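You operate a simulated robot arm through the tools that you are given. There is no shell and no other tool.

Carry out the task below with a simulated two-armed robot. There is one attempt and no reset: what you move stays moved.

TASK
Put the blue nest collar from the top of the white table on the cover disc there. Open the upper grey drawer, take the green marker and put it in the inside of the upper grey drawer, then shut the drawer. Stack the number puck marked "105" from the assembly bench top on top of the number puck marked "583". Put the tag puck marked "21" from the assembly bench top on the front of the packing bench and the tag puck marked "35" on the soiled table top. Push the left packing drawer shut. Open the red drawer. Any order will do.

Only the result counts: the job must be done as asked and must still hold three seconds after the hand-in. Knocking over, shifting, dropping, spilling or breaking anything else fails it. A push-on lid holds only when it is set on centred and level and pressed home; a screw cap is set on level and turned clockwise until tight.

THE ROBOT
Two 7-joint arms with two-finger parallel grippers on one trunk, on a base that drives. Base frame: it is fixed to the floor where the robot stands at the start and does not move with it; the origin is under the middle of the robot, x ahead of it, y to its left, z up. Lengths are in m, angles in rad, forces in N, time in s.
The left shoulder is at the start at [0.034, 0.101, 1.211], the right one opposite. With the tool pointing down near the work surface each hand reaches from about 0.2 to 0.52 m from the robot's upright axis, wherever it stands, measured 20 degrees to its own side. Places, roughly: cover disc (20x20x1 cm) [0.2, 3.7, 0.9]; front of the packing bench (80x22 cm) [2.94, 0.68, 0.8]; green marker (4x4x10 cm) [0, 3.7, 0.9]; inside of the upper grey drawer [3, 4.9, 0.7]; left packing drawer [3.1, 0.6, 0.7]; nest collar [0, 3.25, 1]; number puck [4, 1.5, 0.75]; red drawer [-1.3, 1.9, 0.7]; soiled table top [1.7, -0.1, 0.9]; tag puck [4.25, 1.25, 0.75]; upper grey drawer [2.9, 5, 0.8]. Payload 2.4 kg a hand.
The TCP of each hand is the grasp point between the finger pads, 0.024 m short of the fingertips. In the tool frame z runs along the fingers and y along their closing line. The gripper opens to 0.068 m. The fingers are 0.017 m wide and 0.01 m thick; the gripper's body (0.04 by 0.07 m) begins 0.041 m behind the TCP.
Orientation is that of the tool frame in the base frame, as a unit quaternion [w, x, y, z]. With the fingers straight down and closing along the base's y, the tool's x points along the base's -x, its y along +y and its z along -z.

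THE INTERFACE
- The arms move only by the tool move_arm. It takes "left_series", "right_series" or both (then of equal length, played together; a hand with none holds still); each is a list that holds one entry, the list of rows, each a list of 7 numbers: the turn, a rotation vector about the base's x, y, z in rad, then the shift along the base's x, y, z in m, then the closure, from 0 (fully open) to 1 (shut). In form: [[[wx, wy, wz, tx, ty, tz, jaw], ...]]. A call has 1 to 20 rows; each row is the pose to reach, as a shift and turn from the pose commanded when the call began. Each row takes 0.2 s and may step no farther than 0.05 m and 0.15 rad from the row before; otherwise, or with a gripper value out of range, the whole call is refused. Where a pose cannot be reached the arm comes as near as it can. A force on the tool above 40 N (or 10 N above the force at the start of the call, whichever is more), or a blocked arm, ends the call early, and 0.2 s more pass. Each finger travels about 0.072 m/s and halts on what it meets, pressing with about 40 N; the grip force reading is that of the motor and also rises with nothing between the fingers. The clock runs only during rows and for 0.2 s after the last one: add rows that repeat a pose to give the fingers time. The reply holds the time, the measured pose of the TCP, the force on the tool along the base axes, the opening and the grip force, in the units named above and with some noise, with the torque about the TCP (base axes, N m) and any sound that the robot's microphone picked up.
- Cameras (640 x 400 px; columns grow to the right, rows downward): "scene" is now at [0.1121, -0.0099, 1.3647]; the picture's right is [-0.12, -0.99, 0.00], its down [-0.63, 0.07, -0.77] and it looks along [0.77, -0.09, -0.63] (base axes); focal length 283 px, centre (320, 200). "left" rides on the left gripper at [0.084, -0.011, -0.075] in its tool frame; the picture's right is [0.13, 0.99, 0.00], its down [-0.60, 0.08, -0.79] and it looks along [-0.79, 0.10, 0.61] (tool axes); focal length 251 px, centre (320, 200). "right" rides on the right gripper at [0.084, 0.011, -0.075] in its tool frame; the picture's right is [-0.13, 0.99, 0.00], its down [-0.60, -0.08, -0.79] and it looks along [-0.79, -0.10, 0.61] (tool axes); focal length 251 px, centre (320, 200). There is no depth. A picture from a camera that has moved, and an enlarged one, comes with that camera's place and axes in the base frame and with its lens.
- snapshot(camera): a new picture of that camera. The clock stands still meanwhile.
- move_column(by): slides the trunk up (or, below 0, down) by that many m; the arms and the scene camera ride with it, the base frame stays. It gives what a move gives, with no picture.
- drive_base(legs): drives the robot by 1 to 6 legs, each [ahead, left, turn to the left] in m, m and rad, along the robot's own axes; the way and the turn of a leg run together, so that a leg with both is an arc; at most 1.5 m and 3.142 rad a leg. The arms and the cameras ride along, it lands a little off, and it stops where it bumps. It gives what a move gives.
- aim_head(pan, tilt): turns the head with the scene camera to pan (to the left, within 1.501 rad either way) and tilt (down, from -0.506 to 1.204), counted from straight ahead of the robot. It gives what a move gives.
- enlarge(camera, box): a new picture of the part [left, top, right, bottom] of that camera's present view, enlarged. The clock stands still meanwhile.
- hand_in(): hands the job in; it is judged then, once.

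Places have to be worked out from the pictures, the camera data and where the tool is seen. Open the grippers and draw the arms clear of the work before you hand the job in, unless the task says otherwise.

The tools are called after "Request:" as a command line: name --argument value ..., lists and objects as JSON in quotes. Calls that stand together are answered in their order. move_arm: Moves the arms, as the interface text tells. Its arguments: {"type":"object","properties":{"left_series":{"type":"array"},"right_series":{"type":"array"}},"required":[]} The other tools are called the same way: move_column (by) slides the trunk up or down; drive_base (legs) drives the base; aim_head (pan, tilt) turns the head that bears the scene camera; snapshot (camera) takes a picture; enlarge (camera, box) takes an enlarged picture of a part of a camera's view; hand_in () hands the job in.

At the start:

```text
time: 0.0
left_position: [0.358, 0.1178, 1.1805]
left_tool_rot: [0.0, 0.0, 1.0, 0.0]
left_force: [-0.9, 0.7, 0.6]
left_moment: [-0.01, 0.0, 0.0]
left_opening: 0.068
left_grasp_force: 0.0
right_position: [0.3629, -0.1248, 1.1972]
right_tool_rot: [0.001, 0.0, 1.0, 0.0]
right_force: [1.2, -0.7, -0.8]
right_moment: [0.01, 0.01, -0.02]
right_opening: 0.0682
right_grasp_force: 0.1
trunk travel left (down, up): [-0.425, 0.424]
robot x, y, heading: [-0.0016, -0.0004, -0.002]
head pan, tilt: [-0.119, 0.686]
```

scene: 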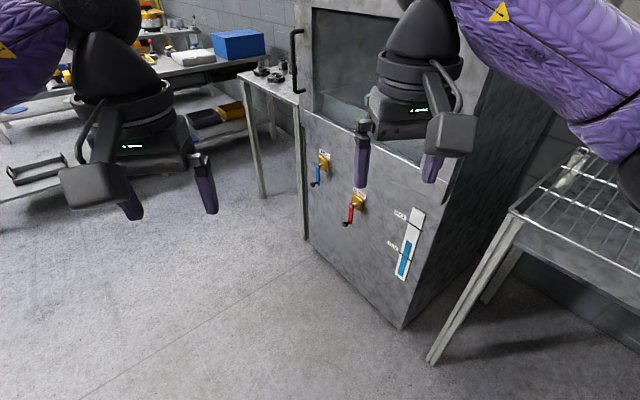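
right: 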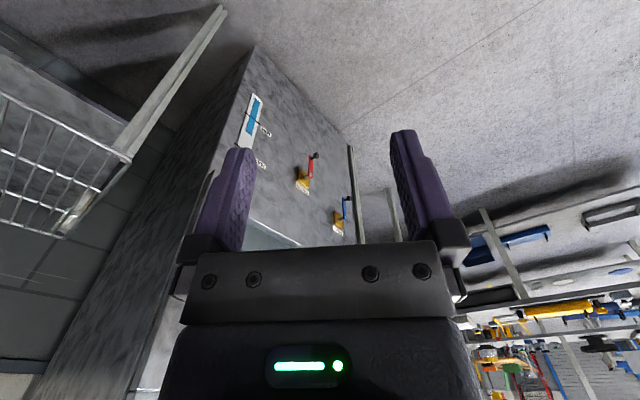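
left: 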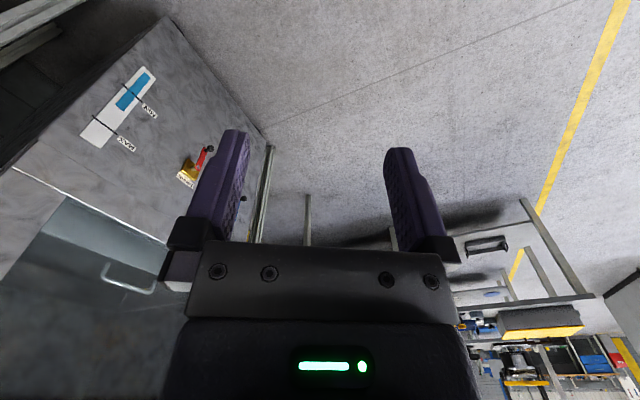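

I start by looking around with the head to learn the room's layout before driving anywhere.

Request:
aim_head --pan 0.6 --tilt 0.35

Request:
snapshot --camera "scene"

Request:
aim_head --pan 1.4 --tilt 0.35

Request:
snapshot --camera "scene"

Request:
aim_head --pan 0.0 --tilt 0.2

Request:
snapshot --camera "scene"

Request:
aim_head --pan -1.0 --tilt 0.35

Request:
snapshot --camera "scene"

```text
time: 1.1
left_position: [0.3579, 0.1178, 1.1813]
left_tool_rot: [0.0, 0.0, 1.0, 0.0]
left_force: [0.5, -0.7, 0.4]
left_moment: [0.01, 0.01, 0.02]
left_opening: 0.068
left_grasp_force: 0.1
right_position: [0.3628, -0.1245, 1.1982]
right_tool_rot: [0.0, 0.0, 1.0, 0.0]
right_force: [-0.6, -0.3, 0.7]
right_moment: [-0.02, 0.02, 0.0]
right_opening: 0.0681
right_grasp_force: 0.1
trunk travel left (down, up): [-0.425, 0.424]
robot x, y, heading: [-0.0013, 0.0041, -0.002]
head pan, tilt: [0.6, 0.351]
```

```text
taken
camera scene: at [0.1041, 0.0527, 1.3948], right [0.56, -0.83, 0.0], down [-0.28, -0.19, -0.94], along [0.78, 0.53, -0.34], focal length 283 px, centre (320, 200)
```

scene: 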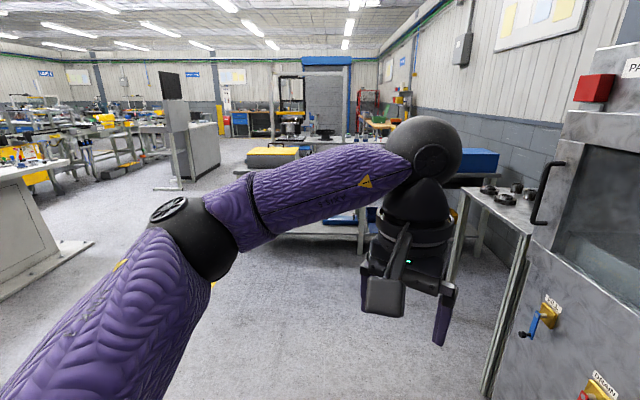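

```text
time: 2.2
left_position: [0.3586, 0.1175, 1.1801]
left_tool_rot: [0.0, 0.0, 1.0, 0.0]
left_force: [0.6, 1.2, -0.1]
left_moment: [0.03, 0.0, 0.04]
left_opening: 0.0681
left_grasp_force: 0.0
right_position: [0.3632, -0.1247, 1.1972]
right_tool_rot: [0.0, -0.001, 1.0, 0.001]
right_force: [0.1, -0.5, -0.3]
right_moment: [-0.03, 0.04, -0.02]
right_opening: 0.0681
right_grasp_force: 0.0
trunk travel left (down, up): [-0.425, 0.424]
robot x, y, heading: [0.0025, 0.0028, -0.002]
head pan, tilt: [1.4, 0.351]
```

```text
taken
camera scene: at [0.0431, 0.0919, 1.3949], right [0.99, -0.17, 0.0], down [-0.06, -0.34, -0.94], along [0.16, 0.93, -0.34], focal length 283 px, centre (320, 200)
```

scene: 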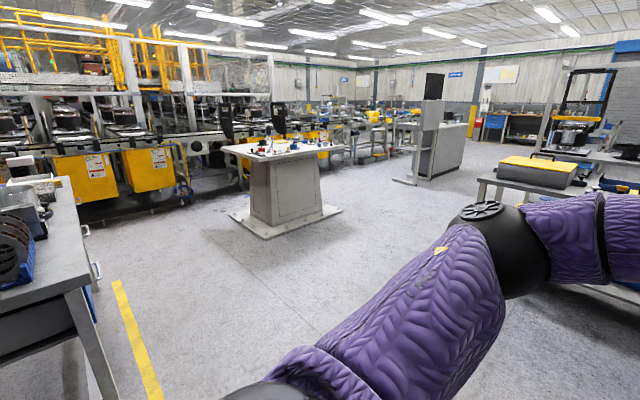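

```text
time: 3.7
left_position: [0.3566, 0.1173, 1.1818]
left_tool_rot: [0.0, 0.0, 1.0, 0.0]
left_force: [0.5, 0.2, 0.5]
left_moment: [0.02, 0.0, 0.01]
left_opening: 0.0681
left_grasp_force: 0.0
right_position: [0.3627, -0.1257, 1.1981]
right_tool_rot: [0.0, 0.0, 1.0, 0.0]
right_force: [0.6, -0.1, -0.6]
right_moment: [-0.02, 0.02, 0.01]
right_opening: 0.0677
right_grasp_force: 0.1
trunk travel left (down, up): [-0.425, 0.424]
robot x, y, heading: [0.004, 0.0028, 0.006]
head pan, tilt: [0.0, 0.201]
```

```text
taken
camera scene: at [0.1204, 0.0003, 1.4089], right [0.0, -1.0, 0.0], down [-0.2, 0.0, -0.98], along [0.98, 0.0, -0.2], focal length 283 px, centre (320, 200)
```

scene: 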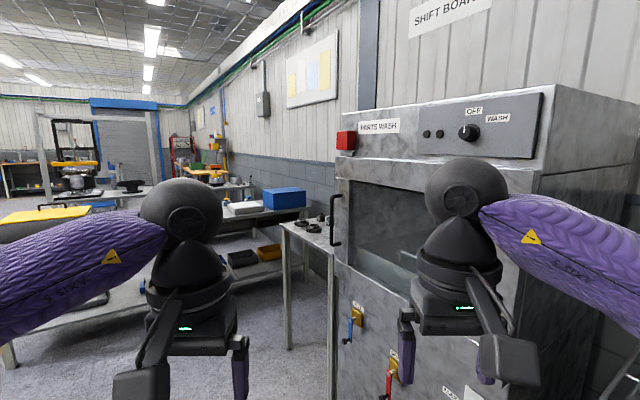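

```text
time: 5.0
left_position: [0.357, 0.1169, 1.1805]
left_tool_rot: [0.0, 0.0, 1.0, 0.0]
left_force: [0.4, -0.3, -0.2]
left_moment: [-0.02, 0.02, 0.0]
left_opening: 0.0681
left_grasp_force: 0.1
right_position: [0.3634, -0.1242, 1.1982]
right_tool_rot: [0.001, 0.0, 1.0, 0.0]
right_force: [0.2, 1.1, -0.7]
right_moment: [0.02, 0.0, 0.0]
right_opening: 0.0682
right_grasp_force: 0.1
trunk travel left (down, up): [-0.425, 0.424]
robot x, y, heading: [-0.0002, 0.0001, -0.002]
head pan, tilt: [-1.0, 0.351]
```

```text
taken
camera scene: at [0.0776, -0.0781, 1.3949], right [-0.84, -0.54, 0.0], down [-0.19, 0.29, -0.94], along [0.51, -0.79, -0.34], focal length 283 px, centre (320, 200)
```

scene: 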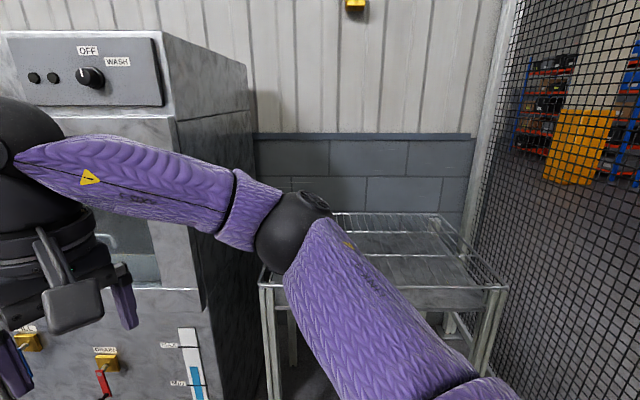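

The washer is straight ahead, the white pedestal table is to the left (about y 3.5) and the red-drawer bench is behind left. I turn left on the spot and look toward the red drawer.

Request:
drive_base --legs '[[0, 0, 1.57]]'

Request:
aim_head --pan 0.6 --tilt 0.3

Request:
snapshot --camera "scene"

Request:
aim_head --pan 0.0 --tilt 0.2

Request:
snapshot --camera "scene"

Request:
aim_head --pan -0.9 --tilt 0.2

Request:
snapshot --camera "scene"

```text
time: 9.3
left_position: [-0.1208, 0.3561, 1.1812]
left_tool_rot: [0.0, 0.711, -0.703, 0.0]
left_force: [-0.4, 0.4, 0.2]
left_moment: [0.0, 0.01, 0.04]
left_opening: 0.0677
left_grasp_force: 0.2
right_position: [0.122, 0.3632, 1.1978]
right_tool_rot: [0.001, 0.711, -0.703, 0.0]
right_force: [-0.3, -0.6, 0.3]
right_moment: [-0.02, -0.01, 0.02]
right_opening: 0.0682
right_grasp_force: 0.1
trunk travel left (down, up): [-0.425, 0.424]
robot x, y, heading: [-0.0039, -0.0029, 1.579]
head pan, tilt: [-1.0, 0.351]
```

```text
time: 10.9
left_position: [-0.1216, 0.3567, 1.1816]
left_tool_rot: [0.0, 0.712, -0.703, 0.001]
left_force: [0.5, -0.1, -0.1]
left_moment: [0.0, -0.02, -0.02]
left_opening: 0.0681
left_grasp_force: 0.1
right_position: [0.1202, 0.3648, 1.1977]
right_tool_rot: [0.001, 0.711, -0.703, 0.0]
right_force: [0.0, 0.0, -0.1]
right_moment: [0.0, -0.01, -0.02]
right_opening: 0.068
right_grasp_force: 0.0
trunk travel left (down, up): [-0.425, 0.424]
robot x, y, heading: [0.0, 0.0017, 1.583]
head pan, tilt: [0.6, 0.3]
```

```text
taken
camera scene: at [-0.0551, 0.1051, 1.3996], right [0.82, 0.57, 0.0], down [0.17, -0.24, -0.96], along [-0.55, 0.78, -0.3], focal length 283 px, centre (320, 200)
```

scene: 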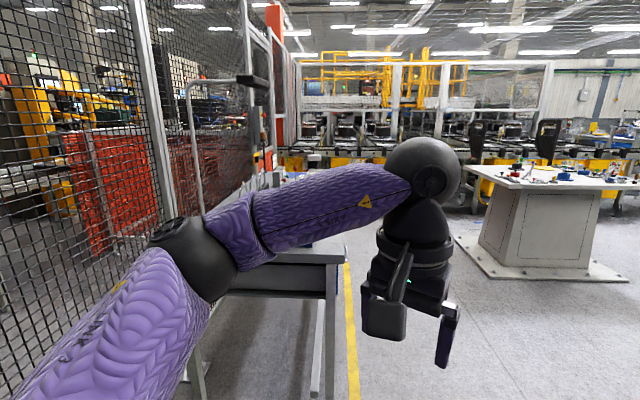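

```text
time: 11.9
left_position: [-0.1227, 0.3546, 1.1801]
left_tool_rot: [0.0, 0.711, -0.703, 0.0]
left_force: [-0.8, 0.5, 0.3]
left_moment: [0.01, 0.0, -0.03]
left_opening: 0.0677
left_grasp_force: 0.1
right_position: [0.1214, 0.3634, 1.1978]
right_tool_rot: [0.0, 0.711, -0.703, 0.0]
right_force: [0.1, 0.5, 0.4]
right_moment: [-0.05, -0.01, 0.03]
right_opening: 0.0677
right_grasp_force: 0.1
trunk travel left (down, up): [-0.425, 0.424]
robot x, y, heading: [0.0017, 0.0009, 1.58]
head pan, tilt: [0.0, 0.201]
```

```text
taken
camera scene: at [-0.0026, 0.1217, 1.4089], right [1.0, 0.01, 0.0], down [0.0, -0.2, -0.98], along [-0.01, 0.98, -0.2], focal length 283 px, centre (320, 200)
```

scene: 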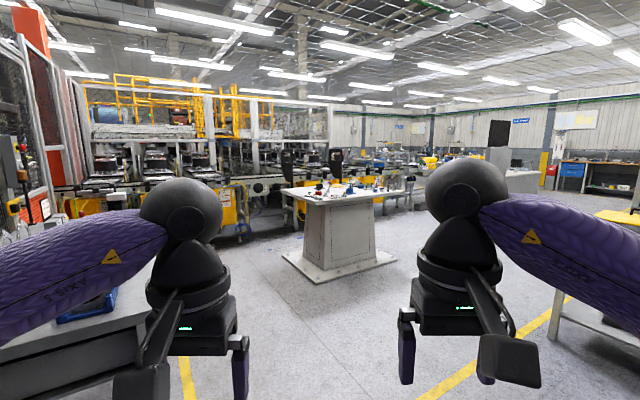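

```text
time: 13.1
left_position: [-0.1214, 0.3576, 1.1806]
left_tool_rot: [0.0, 0.712, -0.703, 0.0]
left_force: [0.7, -0.1, -0.5]
left_moment: [-0.02, -0.03, -0.01]
left_opening: 0.068
left_grasp_force: 0.0
right_position: [0.1215, 0.3644, 1.1964]
right_tool_rot: [-0.001, 0.711, -0.704, 0.0]
right_force: [0.4, -0.1, -0.4]
right_moment: [-0.03, 0.0, 0.01]
right_opening: 0.068
right_grasp_force: 0.0
trunk travel left (down, up): [-0.425, 0.424]
robot x, y, heading: [-0.0038, -0.0038, 1.581]
head pan, tilt: [-0.901, 0.201]
```

```text
taken
camera scene: at [0.0708, 0.0873, 1.4089], right [0.63, -0.78, 0.0], down [-0.15, -0.13, -0.98], along [0.76, 0.62, -0.2], focal length 283 px, centre (320, 200)
```

scene: 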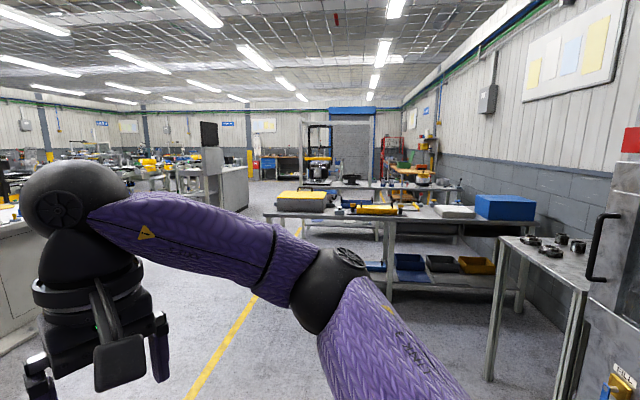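

The bench with the red drawer is on my left; I drive ahead about 1.0 m and look left at it.

Request:
drive_base --legs '[[1.0, 0, 0]]'

Request:
aim_head --pan 1.2 --tilt 0.5

Request:
snapshot --camera "scene"

```text
time: 18.2
left_position: [-0.1332, 1.3418, 1.1809]
left_tool_rot: [0.001, 0.712, -0.702, 0.0]
left_force: [0.0, -0.7, 0.4]
left_moment: [-0.01, 0.01, 0.03]
left_opening: 0.068
left_grasp_force: 0.0
right_position: [0.1102, 1.3498, 1.1983]
right_tool_rot: [0.0, 0.711, -0.704, 0.0]
right_force: [-1.2, -0.5, -0.7]
right_moment: [0.0, -0.01, -0.01]
right_opening: 0.0681
right_grasp_force: 0.0
trunk travel left (down, up): [-0.425, 0.424]
robot x, y, heading: [-0.0112, 0.9857, 1.581]
head pan, tilt: [-0.901, 0.201]
```

```text
time: 20.2
left_position: [-0.1332, 1.341, 1.181]
left_tool_rot: [0.0, 0.712, -0.702, 0.0]
left_force: [-0.5, 0.7, 0.0]
left_moment: [0.02, 0.01, 0.01]
left_opening: 0.0679
left_grasp_force: 0.0
right_position: [0.1099, 1.3488, 1.1982]
right_tool_rot: [-0.001, 0.71, -0.704, 0.0]
right_force: [-0.4, 0.3, -0.1]
right_moment: [0.0, -0.03, 0.07]
right_opening: 0.0682
right_grasp_force: 0.0
trunk travel left (down, up): [-0.425, 0.424]
robot x, y, heading: [-0.0142, 0.9857, 1.581]
head pan, tilt: [1.201, 0.499]
```

```text
taken
camera scene: at [-0.0976, 1.0461, 1.3812], right [0.35, 0.94, 0.0], down [0.45, -0.17, -0.88], along [-0.82, 0.31, -0.48], focal length 283 px, centre (320, 200)
```

scene: 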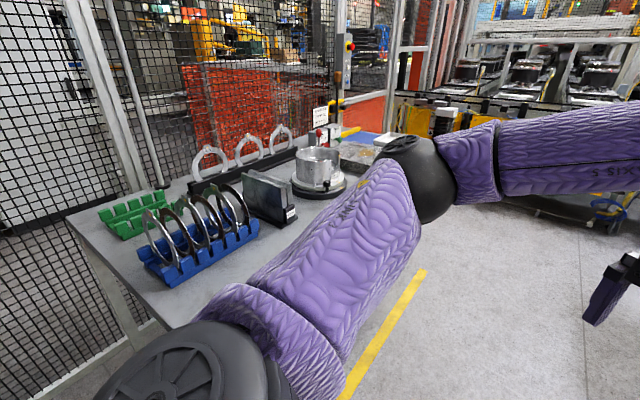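

The bench's top is seen with its long side facing +x. I go on to y≈1.9 and turn to face it squarely.

Request:
drive_base --legs '[[0.9, 0, 0], [0, 0, 1.561]]'

Request:
aim_head --pan 0.0 --tilt 0.6

Request:
snapshot --camera "scene"

```text
time: 28.9
left_position: [-0.3765, 1.7899, 1.1805]
left_tool_rot: [0.0, 1.0, -0.004, 0.0]
left_force: [-0.7, -1.2, 0.0]
left_moment: [0.01, 0.0, 0.0]
left_opening: 0.0681
left_grasp_force: 0.1
right_position: [-0.3788, 2.0328, 1.1977]
right_tool_rot: [0.0, 1.0, -0.006, 0.0]
right_force: [0.7, -0.1, 0.3]
right_moment: [0.0, -0.01, -0.01]
right_opening: 0.068
right_grasp_force: 0.0
trunk travel left (down, up): [-0.425, 0.424]
robot x, y, heading: [-0.021, 1.9017, 3.134]
head pan, tilt: [1.201, 0.499]
```

```text
time: 30.3
left_position: [-0.3773, 1.7905, 1.1804]
left_tool_rot: [0.0, 1.0, -0.005, 0.0]
left_force: [0.5, -0.3, -0.1]
left_moment: [0.0, -0.04, -0.02]
left_opening: 0.0681
left_grasp_force: 0.0
right_position: [-0.3784, 2.032, 1.1973]
right_tool_rot: [0.0, 1.0, -0.006, 0.0]
right_force: [0.4, 0.8, 0.4]
right_moment: [0.02, 0.03, 0.01]
right_opening: 0.068
right_grasp_force: 0.2
trunk travel left (down, up): [-0.425, 0.424]
robot x, y, heading: [-0.0158, 1.9031, 3.128]
head pan, tilt: [0.0, 0.6]
```

```text
taken
camera scene: at [-0.1357, 1.9058, 1.3721], right [0.01, 1.0, 0.0], down [0.57, -0.01, -0.82], along [-0.82, 0.01, -0.57], focal length 283 px, centre (320, 200)
```

scene: 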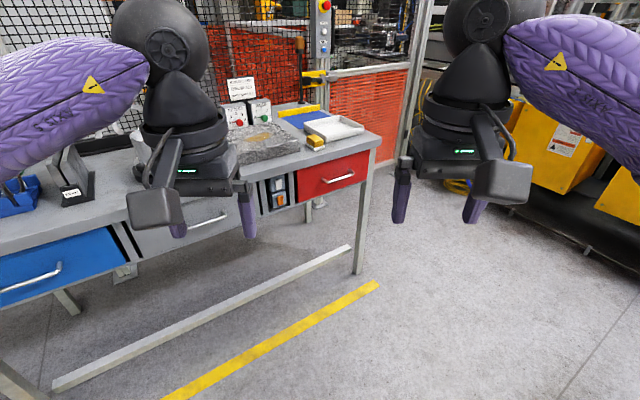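

The red drawer's handle sits near [-1.27, 2.0, 0.70] and the bench front is turned (normal about 32° from +x). I drive to stand squarely in front of it, a bit back, for a better look.

Request:
drive_base --legs '[[0.44, -0.44, 0], [0, 0, 0.572]]'

Request:
aim_head --pan -0.2 --tilt 0.7

Request:
snapshot --camera "scene"

```text
time: 35.4
left_position: [-0.6947, 2.0713, 1.1804]
left_tool_rot: [-0.001, 0.962, 0.273, 0.001]
left_force: [0.4, -0.2, -0.1]
left_moment: [0.0, 0.01, 0.02]
left_opening: 0.068
left_grasp_force: 0.1
right_position: [-0.8263, 2.2732, 1.1974]
right_tool_rot: [0.0, 0.962, 0.272, 0.001]
right_force: [0.1, 0.0, 1.3]
right_moment: [-0.01, 0.02, -0.02]
right_opening: 0.068
right_grasp_force: 0.0
trunk travel left (down, up): [-0.425, 0.424]
robot x, y, heading: [-0.4566, 2.3514, -2.589]
head pan, tilt: [0.0, 0.6]
```

```text
time: 36.1
left_position: [-0.6956, 2.0703, 1.1822]
left_tool_rot: [0.0, 0.962, 0.273, 0.0]
left_force: [-0.4, 0.5, -0.4]
left_moment: [0.0, -0.02, 0.03]
left_opening: 0.068
left_grasp_force: 0.0
right_position: [-0.8261, 2.2742, 1.1988]
right_tool_rot: [0.0, 0.962, 0.273, 0.0]
right_force: [1.2, 0.3, -0.2]
right_moment: [0.0, 0.03, 0.03]
right_opening: 0.068
right_grasp_force: 0.0
trunk travel left (down, up): [-0.425, 0.424]
robot x, y, heading: [-0.4546, 2.3566, -2.595]
head pan, tilt: [-0.201, 0.7]
```

```text
taken
camera scene: at [-0.5574, 2.3141, 1.3635], right [-0.34, 0.94, 0.0], down [0.6, 0.22, -0.76], along [-0.72, -0.26, -0.64], focal length 283 px, centre (320, 200)
```

scene: 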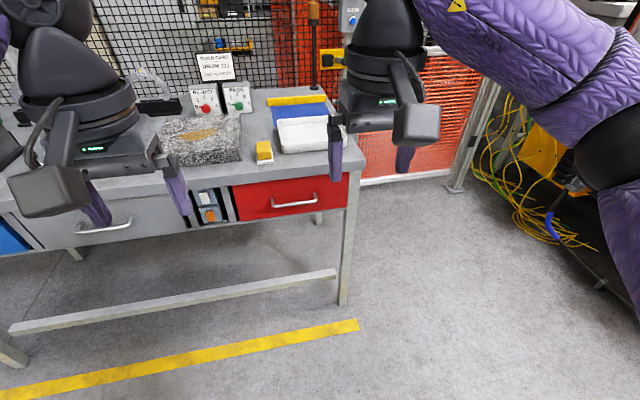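

The handle is triangulated at about [-1.19, 2.00, 0.76], 0.82 m ahead of me and slightly right; I'm square to the bench. I lower the trunk and then turn the right hand so it points ahead with the fingers closing vertically.

Request:
move_column --by -0.3

Request:
move_arm --right_series '[[[0, 0, 0.14, 0, 0, 0, 0], [0, 0, 0.28, 0, 0, 0, 0], [0, 0, 0.42, 0, 0, 0, 0], [0, 0, 0.56, 0, 0, 0, 0], [0, 0, 0.7, 0, 0, 0, 0], [0, 0, 0.84, 0, 0, 0, 0], [0, 0, 0.98, 0, 0, 0, 0], [0, 0, 1.12, 0, 0, 0, 0], [0, 0, 1.26, 0, 0, 0, 0], [0, 0, 1.4, 0, 0, 0, 0], [0, 0, 1.54, 0, 0, 0, 0], [0, 0, 1.571, 0, 0, 0, 0]]]'

```text
time: 39.1
left_position: [-0.6943, 2.0712, 0.8825]
left_tool_rot: [0.0, 0.962, 0.273, 0.0]
left_force: [-0.1, -0.4, -0.5]
left_moment: [0.01, -0.05, 0.0]
left_opening: 0.068
left_grasp_force: 0.1
right_position: [-0.8261, 2.2738, 0.8976]
right_tool_rot: [0.0, 0.962, 0.272, 0.0]
right_force: [-0.5, 0.0, 0.4]
right_moment: [0.0, 0.0, -0.03]
right_opening: 0.0678
right_grasp_force: 0.0
trunk travel left (down, up): [-0.125, 0.724]
robot x, y, heading: [-0.4528, 2.3582, -2.59]
head pan, tilt: [-0.201, 0.7]
```

```text
time: 41.7
left_position: [-0.6952, 2.0694, 0.8819]
left_tool_rot: [-0.001, 0.962, 0.273, 0.0]
left_force: [-0.4, 0.7, 0.3]
left_moment: [-0.01, 0.0, -0.02]
left_opening: 0.068
left_grasp_force: 0.1
right_position: [-0.7386, 2.274, 0.884]
right_tool_rot: [0.0, 0.488, 0.873, -0.001]
right_force: [0.4, -0.3, 0.2]
right_moment: [-0.01, 0.0, 0.01]
right_opening: 0.0682
right_grasp_force: 0.1
right hand out of reach, approached as far as the arm can: row 8, 9, 10, 11, 12
trunk travel left (down, up): [-0.125, 0.724]
robot x, y, heading: [-0.4499, 2.3573, -2.589]
head pan, tilt: [-0.201, 0.7]
```

The yaw went in (with a small position lag). Now I pitch the right hand up to point ahead while moving it forward and slightly down.

Request:
move_arm --right_series '[[[-0.0734, 0.1192, 0, -0.0128, -0.0079, -0.009, 0], [-0.1469, 0.2384, 0, -0.0255, -0.0157, -0.018, 0], [-0.2203, 0.3575, 0, -0.0383, -0.0236, -0.027, 0], [-0.2938, 0.4767, 0, -0.0511, -0.0315, -0.036, 0], [-0.3672, 0.5959, 0, -0.0638, -0.0393, -0.045, 0], [-0.4407, 0.7151, 0, -0.0766, -0.0472, -0.054, 0], [-0.5141, 0.8343, 0, -0.0894, -0.0551, -0.063, 0], [-0.5876, 0.9535, 0, -0.1022, -0.063, -0.072, 0], [-0.661, 1.0726, 0, -0.1149, -0.0708, -0.081, 0], [-0.7344, 1.1918, 0, -0.1277, -0.0787, -0.09, 0], [-0.8079, 1.311, 0, -0.1405, -0.0866, -0.099, 0], [-0.8241, 1.3374, 0, -0.1405, -0.0866, -0.1, 0]]]'

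Request:
snapshot --camera "scene"

Request:
snapshot --camera "right"

```text
time: 44.3
left_position: [-0.6954, 2.0708, 0.8811]
left_tool_rot: [0.0, 0.962, 0.272, 0.0]
left_force: [0.1, 1.2, 0.6]
left_moment: [0.02, 0.01, -0.03]
left_opening: 0.0681
left_grasp_force: 0.0
right_position: [-0.8501, 2.1626, 0.8033]
right_tool_rot: [-0.345, 0.347, 0.617, -0.616]
right_force: [0.1, -0.4, -0.2]
right_moment: [-0.02, -0.02, 0.03]
right_opening: 0.0678
right_grasp_force: 0.1
right hand out of reach, approached as far as the arm can: row 1, 2, 3, 10, 11, 12
trunk travel left (down, up): [-0.125, 0.724]
robot x, y, heading: [-0.4503, 2.3605, -2.592]
head pan, tilt: [-0.201, 0.7]
```

```text
taken
camera scene: at [-0.6137, 2.2794, 1.0588], right [-0.34, 0.94, 0.0], down [0.61, 0.22, -0.76], along [-0.72, -0.26, -0.64], focal length 283 px, centre (320, 200)
```

scene: 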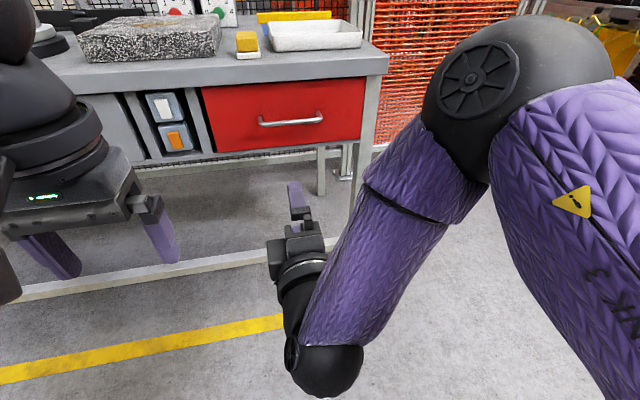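

```text
taken
camera right: at [-0.8286, 2.2737, 0.7926], right [0.07, -0.11, -0.99], down [0.99, -0.1, 0.08], along [-0.11, -0.99, 0.1], focal length 251 px, centre (320, 200)
```

right: 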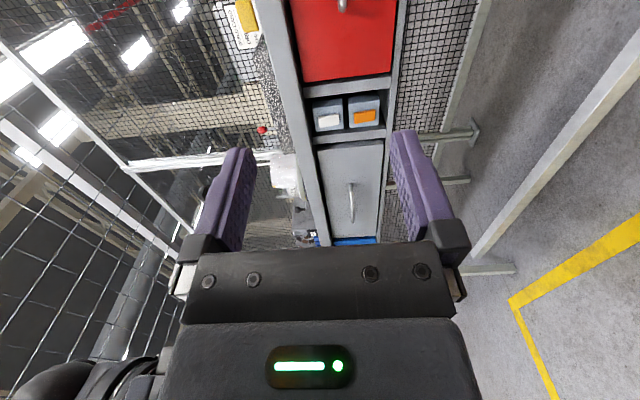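

The right hand now points ahead with fingers above/below; the handle is ~0.37 m in front of the TCP, 3 cm to the right and 3 cm lower. I drive forward part of the way and check with the cameras.

Request:
drive_base --legs '[[0.24, -0.034, 0]]'

Request:
snapshot --camera "scene"

Request:
snapshot --camera "right"

```text
time: 46.1
left_position: [-0.9181, 1.9732, 0.8812]
left_tool_rot: [0.0, 0.962, 0.271, 0.0]
left_force: [-0.4, 0.3, -0.3]
left_moment: [-0.02, -0.02, 0.0]
left_opening: 0.0679
left_grasp_force: 0.1
right_position: [-1.0736, 2.0671, 0.8032]
right_tool_rot: [-0.346, 0.347, 0.618, -0.615]
right_force: [-0.7, 0.1, 0.7]
right_moment: [0.01, -0.03, 0.04]
right_opening: 0.0681
right_grasp_force: 0.0
trunk travel left (down, up): [-0.125, 0.724]
robot x, y, heading: [-0.6706, 2.2582, -2.594]
head pan, tilt: [-0.201, 0.7]
```

```text
taken
camera scene: at [-0.8366, 2.1831, 1.0588], right [-0.34, 0.94, 0.0], down [0.61, 0.22, -0.76], along [-0.72, -0.26, -0.64], focal length 283 px, centre (320, 200)
```

scene: 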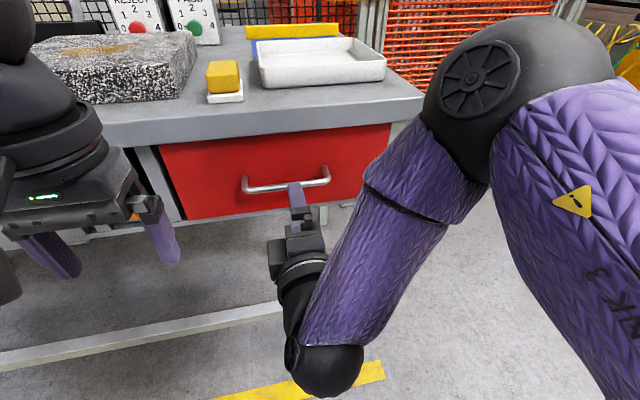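

```text
taken
camera right: at [-1.0515, 2.1781, 0.7926], right [0.07, -0.11, -0.99], down [0.99, -0.1, 0.08], along [-0.11, -0.99, 0.1], focal length 251 px, centre (320, 200)
```

right: 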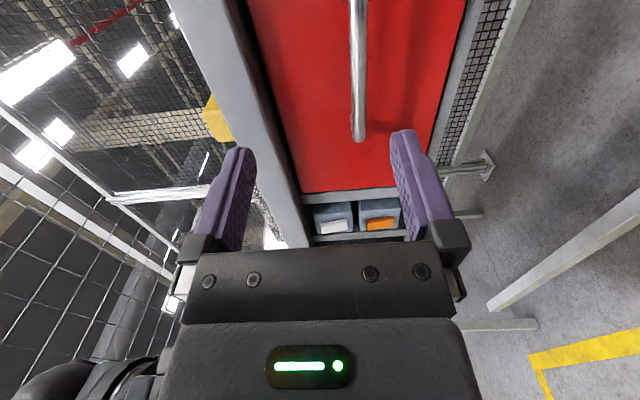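

The bar is at z≈0.774 and ~0.13 m ahead of the TCP. I lower the right hand 0.029 m and see how it tracks.

Request:
move_arm --right_series '[[[0, 0, 0, 0, 0, -0.015, 0], [0, 0, 0, 0, 0, -0.029, 0], [0, 0, 0, 0, 0, -0.029, 0]]]'

```text
time: 46.9
left_position: [-0.9189, 1.9737, 0.8806]
left_tool_rot: [0.001, 0.963, 0.271, 0.001]
left_force: [-0.2, 0.1, -0.5]
left_moment: [-0.06, -0.02, -0.03]
left_opening: 0.0678
left_grasp_force: 0.1
right_position: [-1.0646, 2.0591, 0.7813]
right_tool_rot: [-0.347, 0.348, 0.616, -0.615]
right_force: [-0.2, 1.2, 0.9]
right_moment: [0.01, 0.02, -0.03]
right_opening: 0.068
right_grasp_force: 0.1
right hand out of reach, approached as far as the arm can: row 1, 2, 3
trunk travel left (down, up): [-0.125, 0.724]
robot x, y, heading: [-0.6735, 2.2569, -2.592]
head pan, tilt: [-0.201, 0.7]
```

The commanded pose was beyond reach, so I bring the command back near the actual pose to make it track exactly.

Request:
move_arm --right_series '[[[0, 0, 0, 0.042, -0.005, 0, 0], [0, 0, 0, 0.084, -0.01, 0, 0], [0, 0, 0, 0.127, -0.016, 0, 0], [0, 0, 0, 0.127, -0.016, 0, 0]]]'

```text
time: 47.9
left_position: [-0.9191, 1.9736, 0.8816]
left_tool_rot: [0.0, 0.962, 0.272, 0.0]
left_force: [1.0, -0.6, 0.5]
left_moment: [0.01, 0.01, -0.02]
left_opening: 0.0681
left_grasp_force: 0.1
right_position: [-0.9664, 2.03, 0.7981]
right_tool_rot: [-0.345, 0.347, 0.619, -0.614]
right_force: [0.2, 0.0, 0.6]
right_moment: [0.01, 0.0, 0.02]
right_opening: 0.0681
right_grasp_force: 0.1
right hand out of reach, approached as far as the arm can: row 3, 4
trunk travel left (down, up): [-0.125, 0.724]
robot x, y, heading: [-0.6775, 2.2617, -2.589]
head pan, tilt: [-0.201, 0.7]
```

Request:
move_arm --right_series '[[[0, 0, 0, -0.02, 0.003, 0, 0], [0, 0, 0, -0.043, 0.006, 0, 0], [0, 0, 0, -0.043, 0.006, 0, 0]]]'

```text
time: 48.7
left_position: [-0.9183, 1.974, 0.8816]
left_tool_rot: [0.0, 0.963, 0.27, 0.0]
left_force: [-0.2, 0.9, 0.9]
left_moment: [-0.01, -0.02, 0.0]
left_opening: 0.068
left_grasp_force: 0.0
right_position: [-1.0106, 2.0385, 0.7971]
right_tool_rot: [-0.346, 0.347, 0.617, -0.616]
right_force: [0.2, 0.0, -0.5]
right_moment: [-0.01, -0.01, -0.01]
right_opening: 0.0678
right_grasp_force: 0.0
trunk travel left (down, up): [-0.125, 0.724]
robot x, y, heading: [-0.6759, 2.2611, -2.595]
head pan, tilt: [-0.201, 0.7]
```

Now the arm tracks: TCP 0.40 ahead, 0.016 left of my axis, z 0.797. I lower the trunk 0.023 m and drive forward 0.12 m and 0.05 m to the right.

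Request:
move_column --by -0.023

Request:
drive_base --legs '[[0.12, -0.05, 0]]'

Request:
snapshot --camera "right"

Request:
snapshot --camera "scene"

```text
time: 49.4
left_position: [-0.9186, 1.9744, 0.8583]
left_tool_rot: [-0.001, 0.963, 0.271, 0.0]
left_force: [0.2, 0.0, -0.1]
left_moment: [0.01, -0.02, 0.01]
left_opening: 0.0683
left_grasp_force: 0.1
right_position: [-1.0119, 2.0374, 0.7731]
right_tool_rot: [-0.346, 0.348, 0.617, -0.615]
right_force: [0.8, 0.2, 0.4]
right_moment: [0.04, 0.01, -0.01]
right_opening: 0.0681
right_grasp_force: 0.0
trunk travel left (down, up): [-0.102, 0.747]
robot x, y, heading: [-0.6752, 2.263, -2.592]
head pan, tilt: [-0.201, 0.7]
```

```text
time: 50.6
left_position: [-1.0471, 1.9522, 0.8576]
left_tool_rot: [0.0, 0.962, 0.271, 0.0]
left_force: [0.2, 0.0, 0.5]
left_moment: [0.0, 0.0, 0.01]
left_opening: 0.0678
left_grasp_force: 0.1
right_position: [-1.1396, 2.0158, 0.7725]
right_tool_rot: [-0.346, 0.348, 0.617, -0.615]
right_force: [-0.2, -0.3, 0.8]
right_moment: [0.06, -0.01, -0.02]
right_opening: 0.068
right_grasp_force: 0.1
trunk travel left (down, up): [-0.102, 0.747]
robot x, y, heading: [-0.8057, 2.2449, -2.593]
head pan, tilt: [-0.201, 0.7]
```

```text
taken
camera right: at [-1.1181, 2.1277, 0.7626], right [0.07, -0.11, -0.99], down [0.99, -0.1, 0.08], along [-0.11, -0.99, 0.1], focal length 251 px, centre (320, 200)
```

right: 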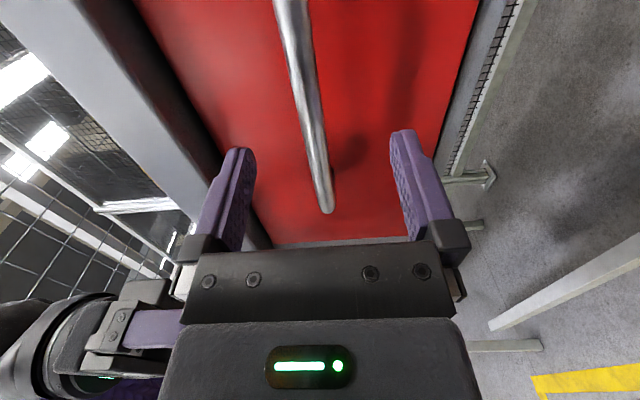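

```text
taken
camera scene: at [-0.9719, 2.1581, 1.035], right [-0.34, 0.94, 0.0], down [0.61, 0.22, -0.76], along [-0.72, -0.26, -0.64], focal length 283 px, centre (320, 200)
```

scene: 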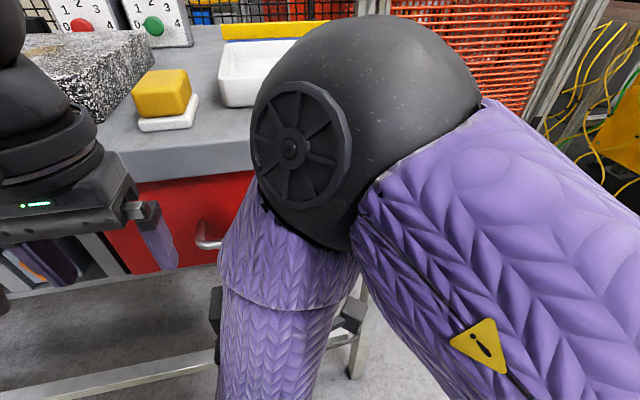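

The bar is at z≈0.778, 0.046 m ahead of the TCP. I advance the hand 0.036 m (fingertips passing over and under the bar) and then close on it.

Request:
move_arm --right_series '[[[0, 0, 0, -0.0103, -0.0062, 0.003, 0], [0, 0, 0, -0.0205, -0.0125, 0.005, 0], [0, 0, 0, -0.0308, -0.0187, 0.005, 0], [0, 0, 0, -0.0308, -0.0187, 0.005, 0]]]'

Request:
snapshot --camera "right"

```text
time: 51.6
left_position: [-1.0467, 1.9527, 0.8581]
left_tool_rot: [0.0, 0.962, 0.272, 0.0]
left_force: [0.1, 0.2, 0.5]
left_moment: [0.0, 0.01, -0.02]
left_opening: 0.068
left_grasp_force: 0.0
right_position: [-1.1703, 1.9958, 0.7777]
right_tool_rot: [-0.346, 0.348, 0.618, -0.615]
right_force: [0.0, 0.5, 0.5]
right_moment: [0.04, 0.0, 0.01]
right_opening: 0.0679
right_grasp_force: 0.0
trunk travel left (down, up): [-0.102, 0.747]
robot x, y, heading: [-0.8058, 2.2407, -2.592]
head pan, tilt: [-0.201, 0.7]
```

```text
taken
camera right: at [-1.1493, 2.1089, 0.7671], right [0.07, -0.11, -0.99], down [0.99, -0.11, 0.08], along [-0.11, -0.99, 0.1], focal length 251 px, centre (320, 200)
```

right: 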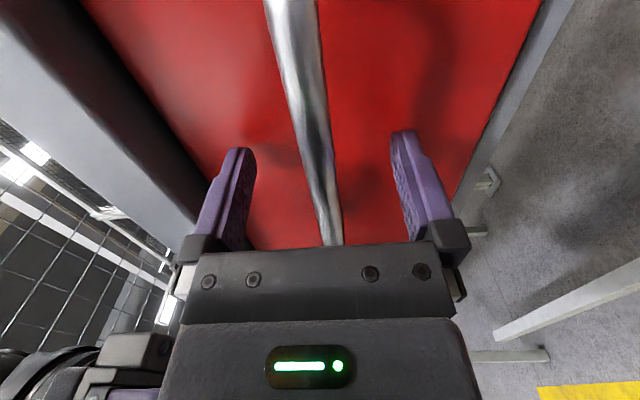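

The bar now lies between the fingers. I close the right gripper on it.

Request:
move_arm --right_series '[[[0, 0, 0, 0, 0, 0, 1], [0, 0, 0, 0, 0, 0, 1], [0, 0, 0, 0, 0, 0, 1], [0, 0, 0, 0, 0, 0, 1]]]'

```text
time: 52.6
left_position: [-1.0491, 1.953, 0.8572]
left_tool_rot: [-0.001, 0.962, 0.272, 0.001]
left_force: [0.9, -0.4, -0.9]
left_moment: [-0.02, 0.0, 0.01]
left_opening: 0.0682
left_grasp_force: 0.0
right_position: [-1.1714, 1.9971, 0.7765]
right_tool_rot: [-0.344, 0.349, 0.62, -0.613]
right_force: [5.1, 6.2, -29.2]
right_moment: [-0.09, 0.16, -0.32]
right_opening: 0.0118
right_grasp_force: 32.3
trunk travel left (down, up): [-0.102, 0.747]
robot x, y, heading: [-0.803, 2.2429, -2.591]
head pan, tilt: [-0.201, 0.7]
```

Gripped (opening 0.012). I pull the drawer by driving the base straight back in small steps.

Request:
drive_base --legs '[[-0.1, 0, 0]]'

Request:
snapshot --camera "scene"

```text
time: 53.8
left_position: [-0.9752, 1.9972, 0.859]
left_tool_rot: [0.0, 0.963, 0.271, 0.0]
left_force: [0.3, 0.7, 1.0]
left_moment: [0.01, -0.02, -0.03]
left_opening: 0.0682
left_grasp_force: 0.0
right_position: [-1.0984, 2.0415, 0.7742]
right_tool_rot: [-0.345, 0.351, 0.621, -0.611]
right_force: [0.4, -2.0, -5.9]
right_moment: [0.06, -0.07, 0.4]
right_opening: 0.0118
right_grasp_force: 32.5
trunk travel left (down, up): [-0.102, 0.747]
robot x, y, heading: [-0.7326, 2.2876, -2.591]
head pan, tilt: [-0.201, 0.7]
stopped in leg 1: the force on the tool passed its limit at 41 N (the readings are from after the stop); the commanded pose is now the measured one
```

```text
taken
camera scene: at [-0.8997, 2.2022, 1.0352], right [-0.34, 0.94, 0.0], down [0.61, 0.22, -0.76], along [-0.72, -0.26, -0.64], focal length 283 px, centre (320, 200)
```

scene: 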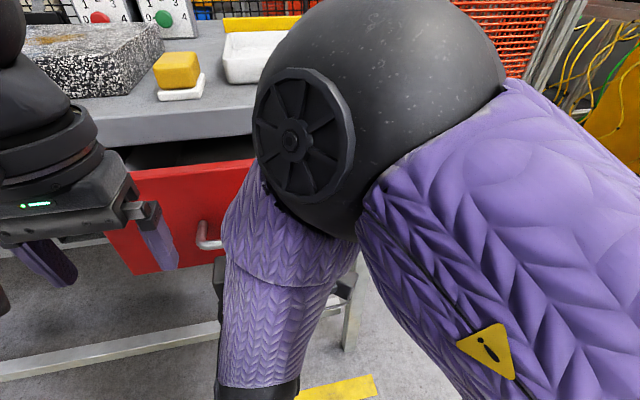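

The drawer came out about 8 cm before a force stop (the preload is now relaxed). I continue pulling.

Request:
drive_base --legs '[[-0.1, 0, 0]]'

```text
time: 55.0
left_position: [-0.8902, 2.0503, 0.8577]
left_tool_rot: [0.0, 0.962, 0.272, 0.0]
left_force: [0.1, 0.8, 1.1]
left_moment: [0.0, -0.03, 0.0]
left_opening: 0.0683
left_grasp_force: 0.0
right_position: [-1.0135, 2.0946, 0.7754]
right_tool_rot: [-0.346, 0.349, 0.62, -0.612]
right_force: [0.6, 1.5, -7.2]
right_moment: [-0.06, 0.11, 0.05]
right_opening: 0.0116
right_grasp_force: 32.3
trunk travel left (down, up): [-0.102, 0.747]
robot x, y, heading: [-0.6482, 2.3343, -2.594]
head pan, tilt: [-0.201, 0.7]
```

About 0.19 m open with low force; I keep pulling.

Request:
drive_base --legs '[[-0.08, 0, 0]]'

Request:
snapshot --camera "scene"

```text
time: 56.0
left_position: [-0.8244, 2.092, 0.8569]
left_tool_rot: [0.0, 0.962, 0.272, 0.0]
left_force: [0.1, 0.6, 0.7]
left_moment: [0.02, 0.03, 0.0]
left_opening: 0.0681
left_grasp_force: 0.0
right_position: [-0.9463, 2.137, 0.7758]
right_tool_rot: [-0.345, 0.35, 0.62, -0.612]
right_force: [-1.0, 4.4, -5.0]
right_moment: [-0.02, 0.07, -0.14]
right_opening: 0.0118
right_grasp_force: 31.5
trunk travel left (down, up): [-0.102, 0.747]
robot x, y, heading: [-0.5783, 2.3785, -2.594]
head pan, tilt: [-0.201, 0.7]
```

```text
taken
camera scene: at [-0.7475, 2.2963, 1.035], right [-0.34, 0.94, 0.0], down [0.61, 0.22, -0.76], along [-0.72, -0.26, -0.64], focal length 283 px, centre (320, 200)
```

scene: 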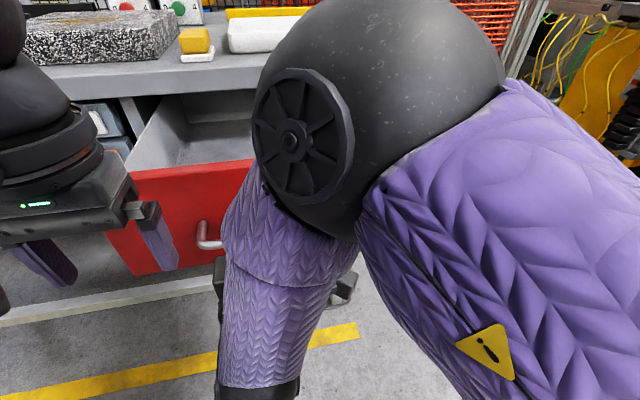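

The drawer is ~0.27 m out. One more gentle pull to find the end stop.

Request:
drive_base --legs '[[-0.06, 0, 0]]'

```text
time: 57.0
left_position: [-0.773, 2.1234, 0.8573]
left_tool_rot: [0.0, 0.963, 0.271, -0.001]
left_force: [-1.3, -0.9, 0.7]
left_moment: [-0.03, 0.0, 0.0]
left_opening: 0.068
left_grasp_force: 0.1
right_position: [-0.896, 2.1668, 0.7753]
right_tool_rot: [-0.346, 0.351, 0.619, -0.611]
right_force: [-0.9, 1.9, -2.4]
right_moment: [-0.04, 0.02, -0.16]
right_opening: 0.0117
right_grasp_force: 32.4
trunk travel left (down, up): [-0.102, 0.747]
robot x, y, heading: [-0.5255, 2.4069, -2.602]
head pan, tilt: [-0.201, 0.7]
```

About 0.32 m out; I try another short pull to see whether the stop is near.

Request:
drive_base --legs '[[-0.06, 0, 0]]'

Request:
snapshot --camera "scene"

```text
time: 57.9
left_position: [-0.7206, 2.1543, 0.858]
left_tool_rot: [0.0, 0.963, 0.271, 0.0]
left_force: [-0.4, 1.0, 0.3]
left_moment: [0.0, -0.04, 0.01]
left_opening: 0.0681
left_grasp_force: 0.0
right_position: [-0.8438, 2.2, 0.7764]
right_tool_rot: [-0.348, 0.352, 0.619, -0.61]
right_force: [-0.8, 3.5, -1.5]
right_moment: [0.02, 0.01, -0.02]
right_opening: 0.0116
right_grasp_force: 31.4
trunk travel left (down, up): [-0.102, 0.747]
robot x, y, heading: [-0.4786, 2.439, -2.591]
head pan, tilt: [-0.201, 0.7]
```

```text
taken
camera scene: at [-0.6448, 2.3591, 1.035], right [-0.34, 0.94, 0.0], down [0.61, 0.22, -0.76], along [-0.72, -0.26, -0.64], focal length 283 px, centre (320, 200)
```

scene: 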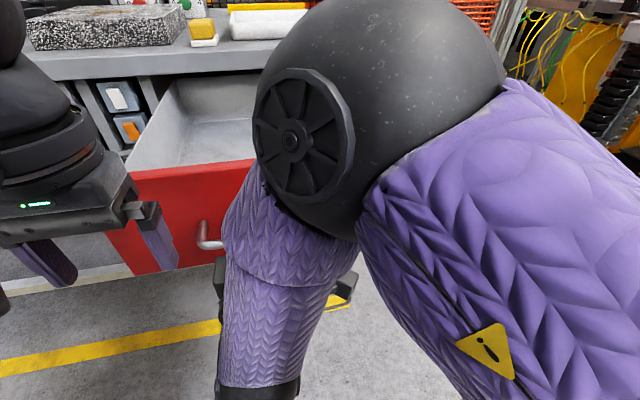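

The drawer is ~0.39 m out, clearly open. I release the handle and back away.

Request:
move_arm --right_series '[[[0, 0, 0, 0, 0, 0, 0], [0, 0, 0, 0, 0, 0, 0], [0, 0, 0, 0, 0, 0, 0], [0, 0, 0, 0, 0, 0, 0]]]'

Request:
drive_base --legs '[[-0.3, 0, 0]]'

Request:
snapshot --camera "scene"

```text
time: 58.9
left_position: [-0.7201, 2.1528, 0.8582]
left_tool_rot: [0.0, 0.963, 0.271, 0.0]
left_force: [0.2, -0.7, 0.7]
left_moment: [-0.01, -0.01, 0.01]
left_opening: 0.0677
left_grasp_force: 0.0
right_position: [-0.844, 2.1997, 0.7753]
right_tool_rot: [-0.348, 0.352, 0.619, -0.61]
right_force: [0.3, -0.4, -0.1]
right_moment: [-0.01, 0.02, 0.0]
right_opening: 0.068
right_grasp_force: 0.0
trunk travel left (down, up): [-0.102, 0.747]
robot x, y, heading: [-0.4763, 2.4418, -2.599]
head pan, tilt: [-0.201, 0.7]
```

```text
time: 61.0
left_position: [-0.4661, 2.3112, 0.8582]
left_tool_rot: [-0.001, 0.963, 0.268, 0.0]
left_force: [0.3, -0.1, -0.1]
left_moment: [0.02, 0.02, -0.03]
left_opening: 0.0678
left_grasp_force: 0.0
right_position: [-0.59, 2.3561, 0.776]
right_tool_rot: [-0.349, 0.353, 0.618, -0.609]
right_force: [-0.2, -1.0, -0.4]
right_moment: [0.01, 0.0, 0.0]
right_opening: 0.068
right_grasp_force: 0.0
trunk travel left (down, up): [-0.102, 0.747]
robot x, y, heading: [-0.2194, 2.5946, -2.599]
head pan, tilt: [-0.201, 0.7]
```

```text
taken
camera scene: at [-0.3895, 2.5147, 1.035], right [-0.34, 0.94, 0.0], down [0.61, 0.22, -0.76], along [-0.72, -0.26, -0.64], focal length 283 px, centre (320, 200)
```

scene: 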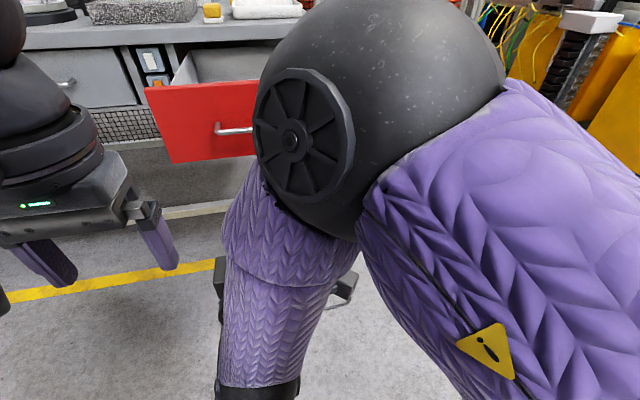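

The red drawer is open. Now I fold the right hand back to pointing down (reverse pitch, then reverse yaw) before going to the white table.

Request:
move_arm --right_series '[[[0.0723, -0.1199, 0, -0.0028, 0.0047, 0.009, 0], [0.1446, -0.2398, 0, -0.0056, 0.0093, 0.018, 0], [0.2168, -0.3597, 0, -0.0085, 0.014, 0.027, 0], [0.2891, -0.4796, 0, -0.0113, 0.0187, 0.036, 0], [0.3614, -0.5995, 0, -0.0141, 0.0234, 0.045, 0], [0.4337, -0.7194, 0, -0.0169, 0.028, 0.054, 0], [0.506, -0.8393, 0, -0.0197, 0.0327, 0.063, 0], [0.5783, -0.9592, 0, -0.0225, 0.0374, 0.072, 0], [0.6505, -1.0791, 0, -0.0254, 0.0421, 0.081, 0], [0.7228, -1.199, 0, -0.0282, 0.0467, 0.09, 0], [0.7951, -1.3189, 0, -0.031, 0.0514, 0.1, 0], [0.811, -1.3453, 0, -0.031, 0.0514, 0.1, 0]]]'

Request:
move_arm --right_series '[[[0, 0, -0.14, 0.003, 0.009, 0, 0], [0, 0, -0.28, 0.006, 0.018, 0, 0], [0, 0, -0.42, 0.009, 0.027, 0, 0], [0, 0, -0.56, 0.012, 0.036, 0, 0], [0, 0, -0.7, 0.015, 0.045, 0, 0], [0, 0, -0.84, 0.018, 0.054, 0, 0], [0, 0, -0.98, 0.021, 0.063, 0, 0], [0, 0, -1.12, 0.024, 0.072, 0, 0], [0, 0, -1.26, 0.027, 0.081, 0, 0], [0, 0, -1.4, 0.03, 0.09, 0, 0], [0, 0, -1.54, 0.033, 0.1, 0, 0], [0, 0, -1.571, 0.033, 0.1, 0, 0]]]'

Request:
move_column --by 0.323

Request:
aim_head --pan -1.5 --tilt 0.6

Request:
snapshot --camera "scene"

```text
time: 63.6
left_position: [-0.4666, 2.3111, 0.8585]
left_tool_rot: [0.0, 0.963, 0.268, 0.0]
left_force: [0.2, -0.3, 0.4]
left_moment: [-0.01, 0.01, -0.03]
left_opening: 0.0681
left_grasp_force: 0.0
right_position: [-0.5003, 2.447, 0.855]
right_tool_rot: [-0.001, 0.492, 0.87, 0.009]
right_force: [-0.1, -0.4, 0.3]
right_moment: [-0.03, 0.01, -0.01]
right_opening: 0.068
right_grasp_force: 0.1
right hand out of reach, approached as far as the arm can: row 7, 8, 9, 10, 11, 12
trunk travel left (down, up): [-0.102, 0.747]
robot x, y, heading: [-0.2221, 2.5981, -2.599]
head pan, tilt: [-0.201, 0.7]
```

```text
time: 65.8
left_position: [-0.4656, 2.3107, 0.858]
left_tool_rot: [-0.001, 0.963, 0.269, 0.0]
left_force: [-0.3, 0.1, -0.6]
left_moment: [0.02, -0.02, 0.01]
left_opening: 0.0678
left_grasp_force: 0.2
right_position: [-0.4724, 2.534, 0.8523]
right_tool_rot: [0.003, 0.933, 0.36, 0.008]
right_force: [-3.3, -0.2, 8.8]
right_moment: [0.6, -0.9, 0.13]
right_opening: 0.0679
right_grasp_force: 0.0
trunk travel left (down, up): [-0.102, 0.747]
robot x, y, heading: [-0.2181, 2.6001, -2.595]
head pan, tilt: [-0.201, 0.7]
stopped in row 11 (right hand): the force on the tool passed its limit at 84 N (the readings are from after the stop); the commanded pose is now the measured one
```

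```text
time: 69.0
left_position: [-0.4666, 2.3104, 1.1815]
left_tool_rot: [0.001, 0.964, 0.268, 0.001]
left_force: [0.1, 1.0, 0.7]
left_moment: [0.03, 0.02, -0.02]
left_opening: 0.0677
left_grasp_force: 0.1
right_position: [-0.472, 2.5343, 1.1764]
right_tool_rot: [0.004, 0.932, 0.361, 0.008]
right_force: [0.7, 0.2, -0.3]
right_moment: [0.0, -0.03, 0.0]
right_opening: 0.0682
right_grasp_force: 0.0
trunk travel left (down, up): [-0.425, 0.424]
robot x, y, heading: [-0.2185, 2.5938, -2.595]
head pan, tilt: [-0.201, 0.7]
```

```text
time: 70.5
left_position: [-0.4665, 2.3106, 1.1812]
left_tool_rot: [0.001, 0.963, 0.268, 0.0]
left_force: [1.0, 1.0, -0.6]
left_moment: [0.0, 0.01, -0.01]
left_opening: 0.0678
left_grasp_force: 0.1
right_position: [-0.4723, 2.5339, 1.1764]
right_tool_rot: [0.003, 0.933, 0.361, 0.008]
right_force: [0.2, -1.0, 0.2]
right_moment: [0.02, 0.0, -0.02]
right_opening: 0.0682
right_grasp_force: 0.1
trunk travel left (down, up): [-0.425, 0.424]
robot x, y, heading: [-0.2212, 2.5948, -2.596]
head pan, tilt: [-1.499, 0.6]
```

```text
taken
camera scene: at [-0.2973, 2.6535, 1.3721], right [0.82, 0.58, 0.0], down [0.33, -0.46, -0.83], along [-0.48, 0.67, -0.56], focal length 283 px, centre (320, 200)
```

scene: 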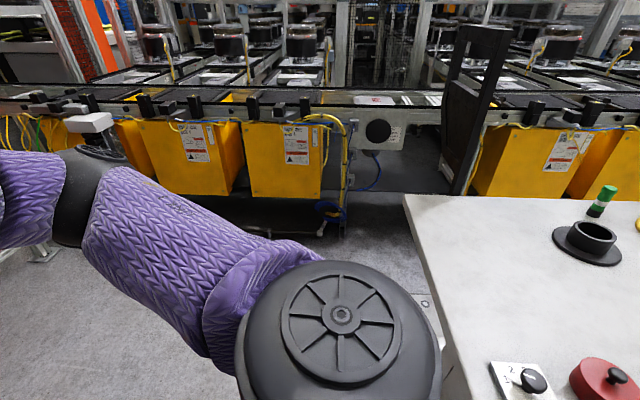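

The table's left edge is very near my right side; the last arm stop was probably the elbow touching it, though the items still stand. I move away from it (to my left) before turning around.

Request:
drive_base --legs '[[0, 0.5, 0]]'

Request:
snapshot --camera "scene"

```text
time: 73.4
left_position: [-0.2006, 1.879, 1.1815]
left_tool_rot: [-0.001, 0.962, 0.273, -0.001]
left_force: [0.5, 0.1, -0.1]
left_moment: [-0.01, -0.01, -0.04]
left_opening: 0.0679
left_grasp_force: 0.0
right_position: [-0.2089, 2.0999, 1.1759]
right_tool_rot: [0.002, 0.931, 0.366, 0.008]
right_force: [-0.5, -0.2, -0.4]
right_moment: [0.0, -0.02, 0.01]
right_opening: 0.0682
right_grasp_force: 0.0
trunk travel left (down, up): [-0.425, 0.424]
robot x, y, heading: [0.0406, 2.1693, -2.589]
head pan, tilt: [-1.499, 0.6]
```

```text
taken
camera scene: at [-0.0356, 2.2228, 1.3722], right [0.81, 0.58, 0.0], down [0.33, -0.46, -0.83], along [-0.48, 0.67, -0.56], focal length 283 px, centre (320, 200)
```

scene: 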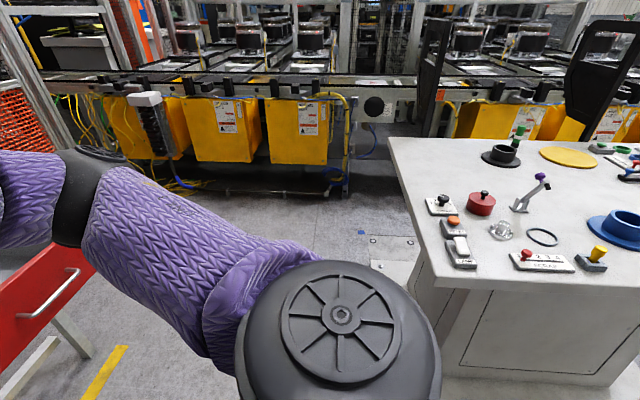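

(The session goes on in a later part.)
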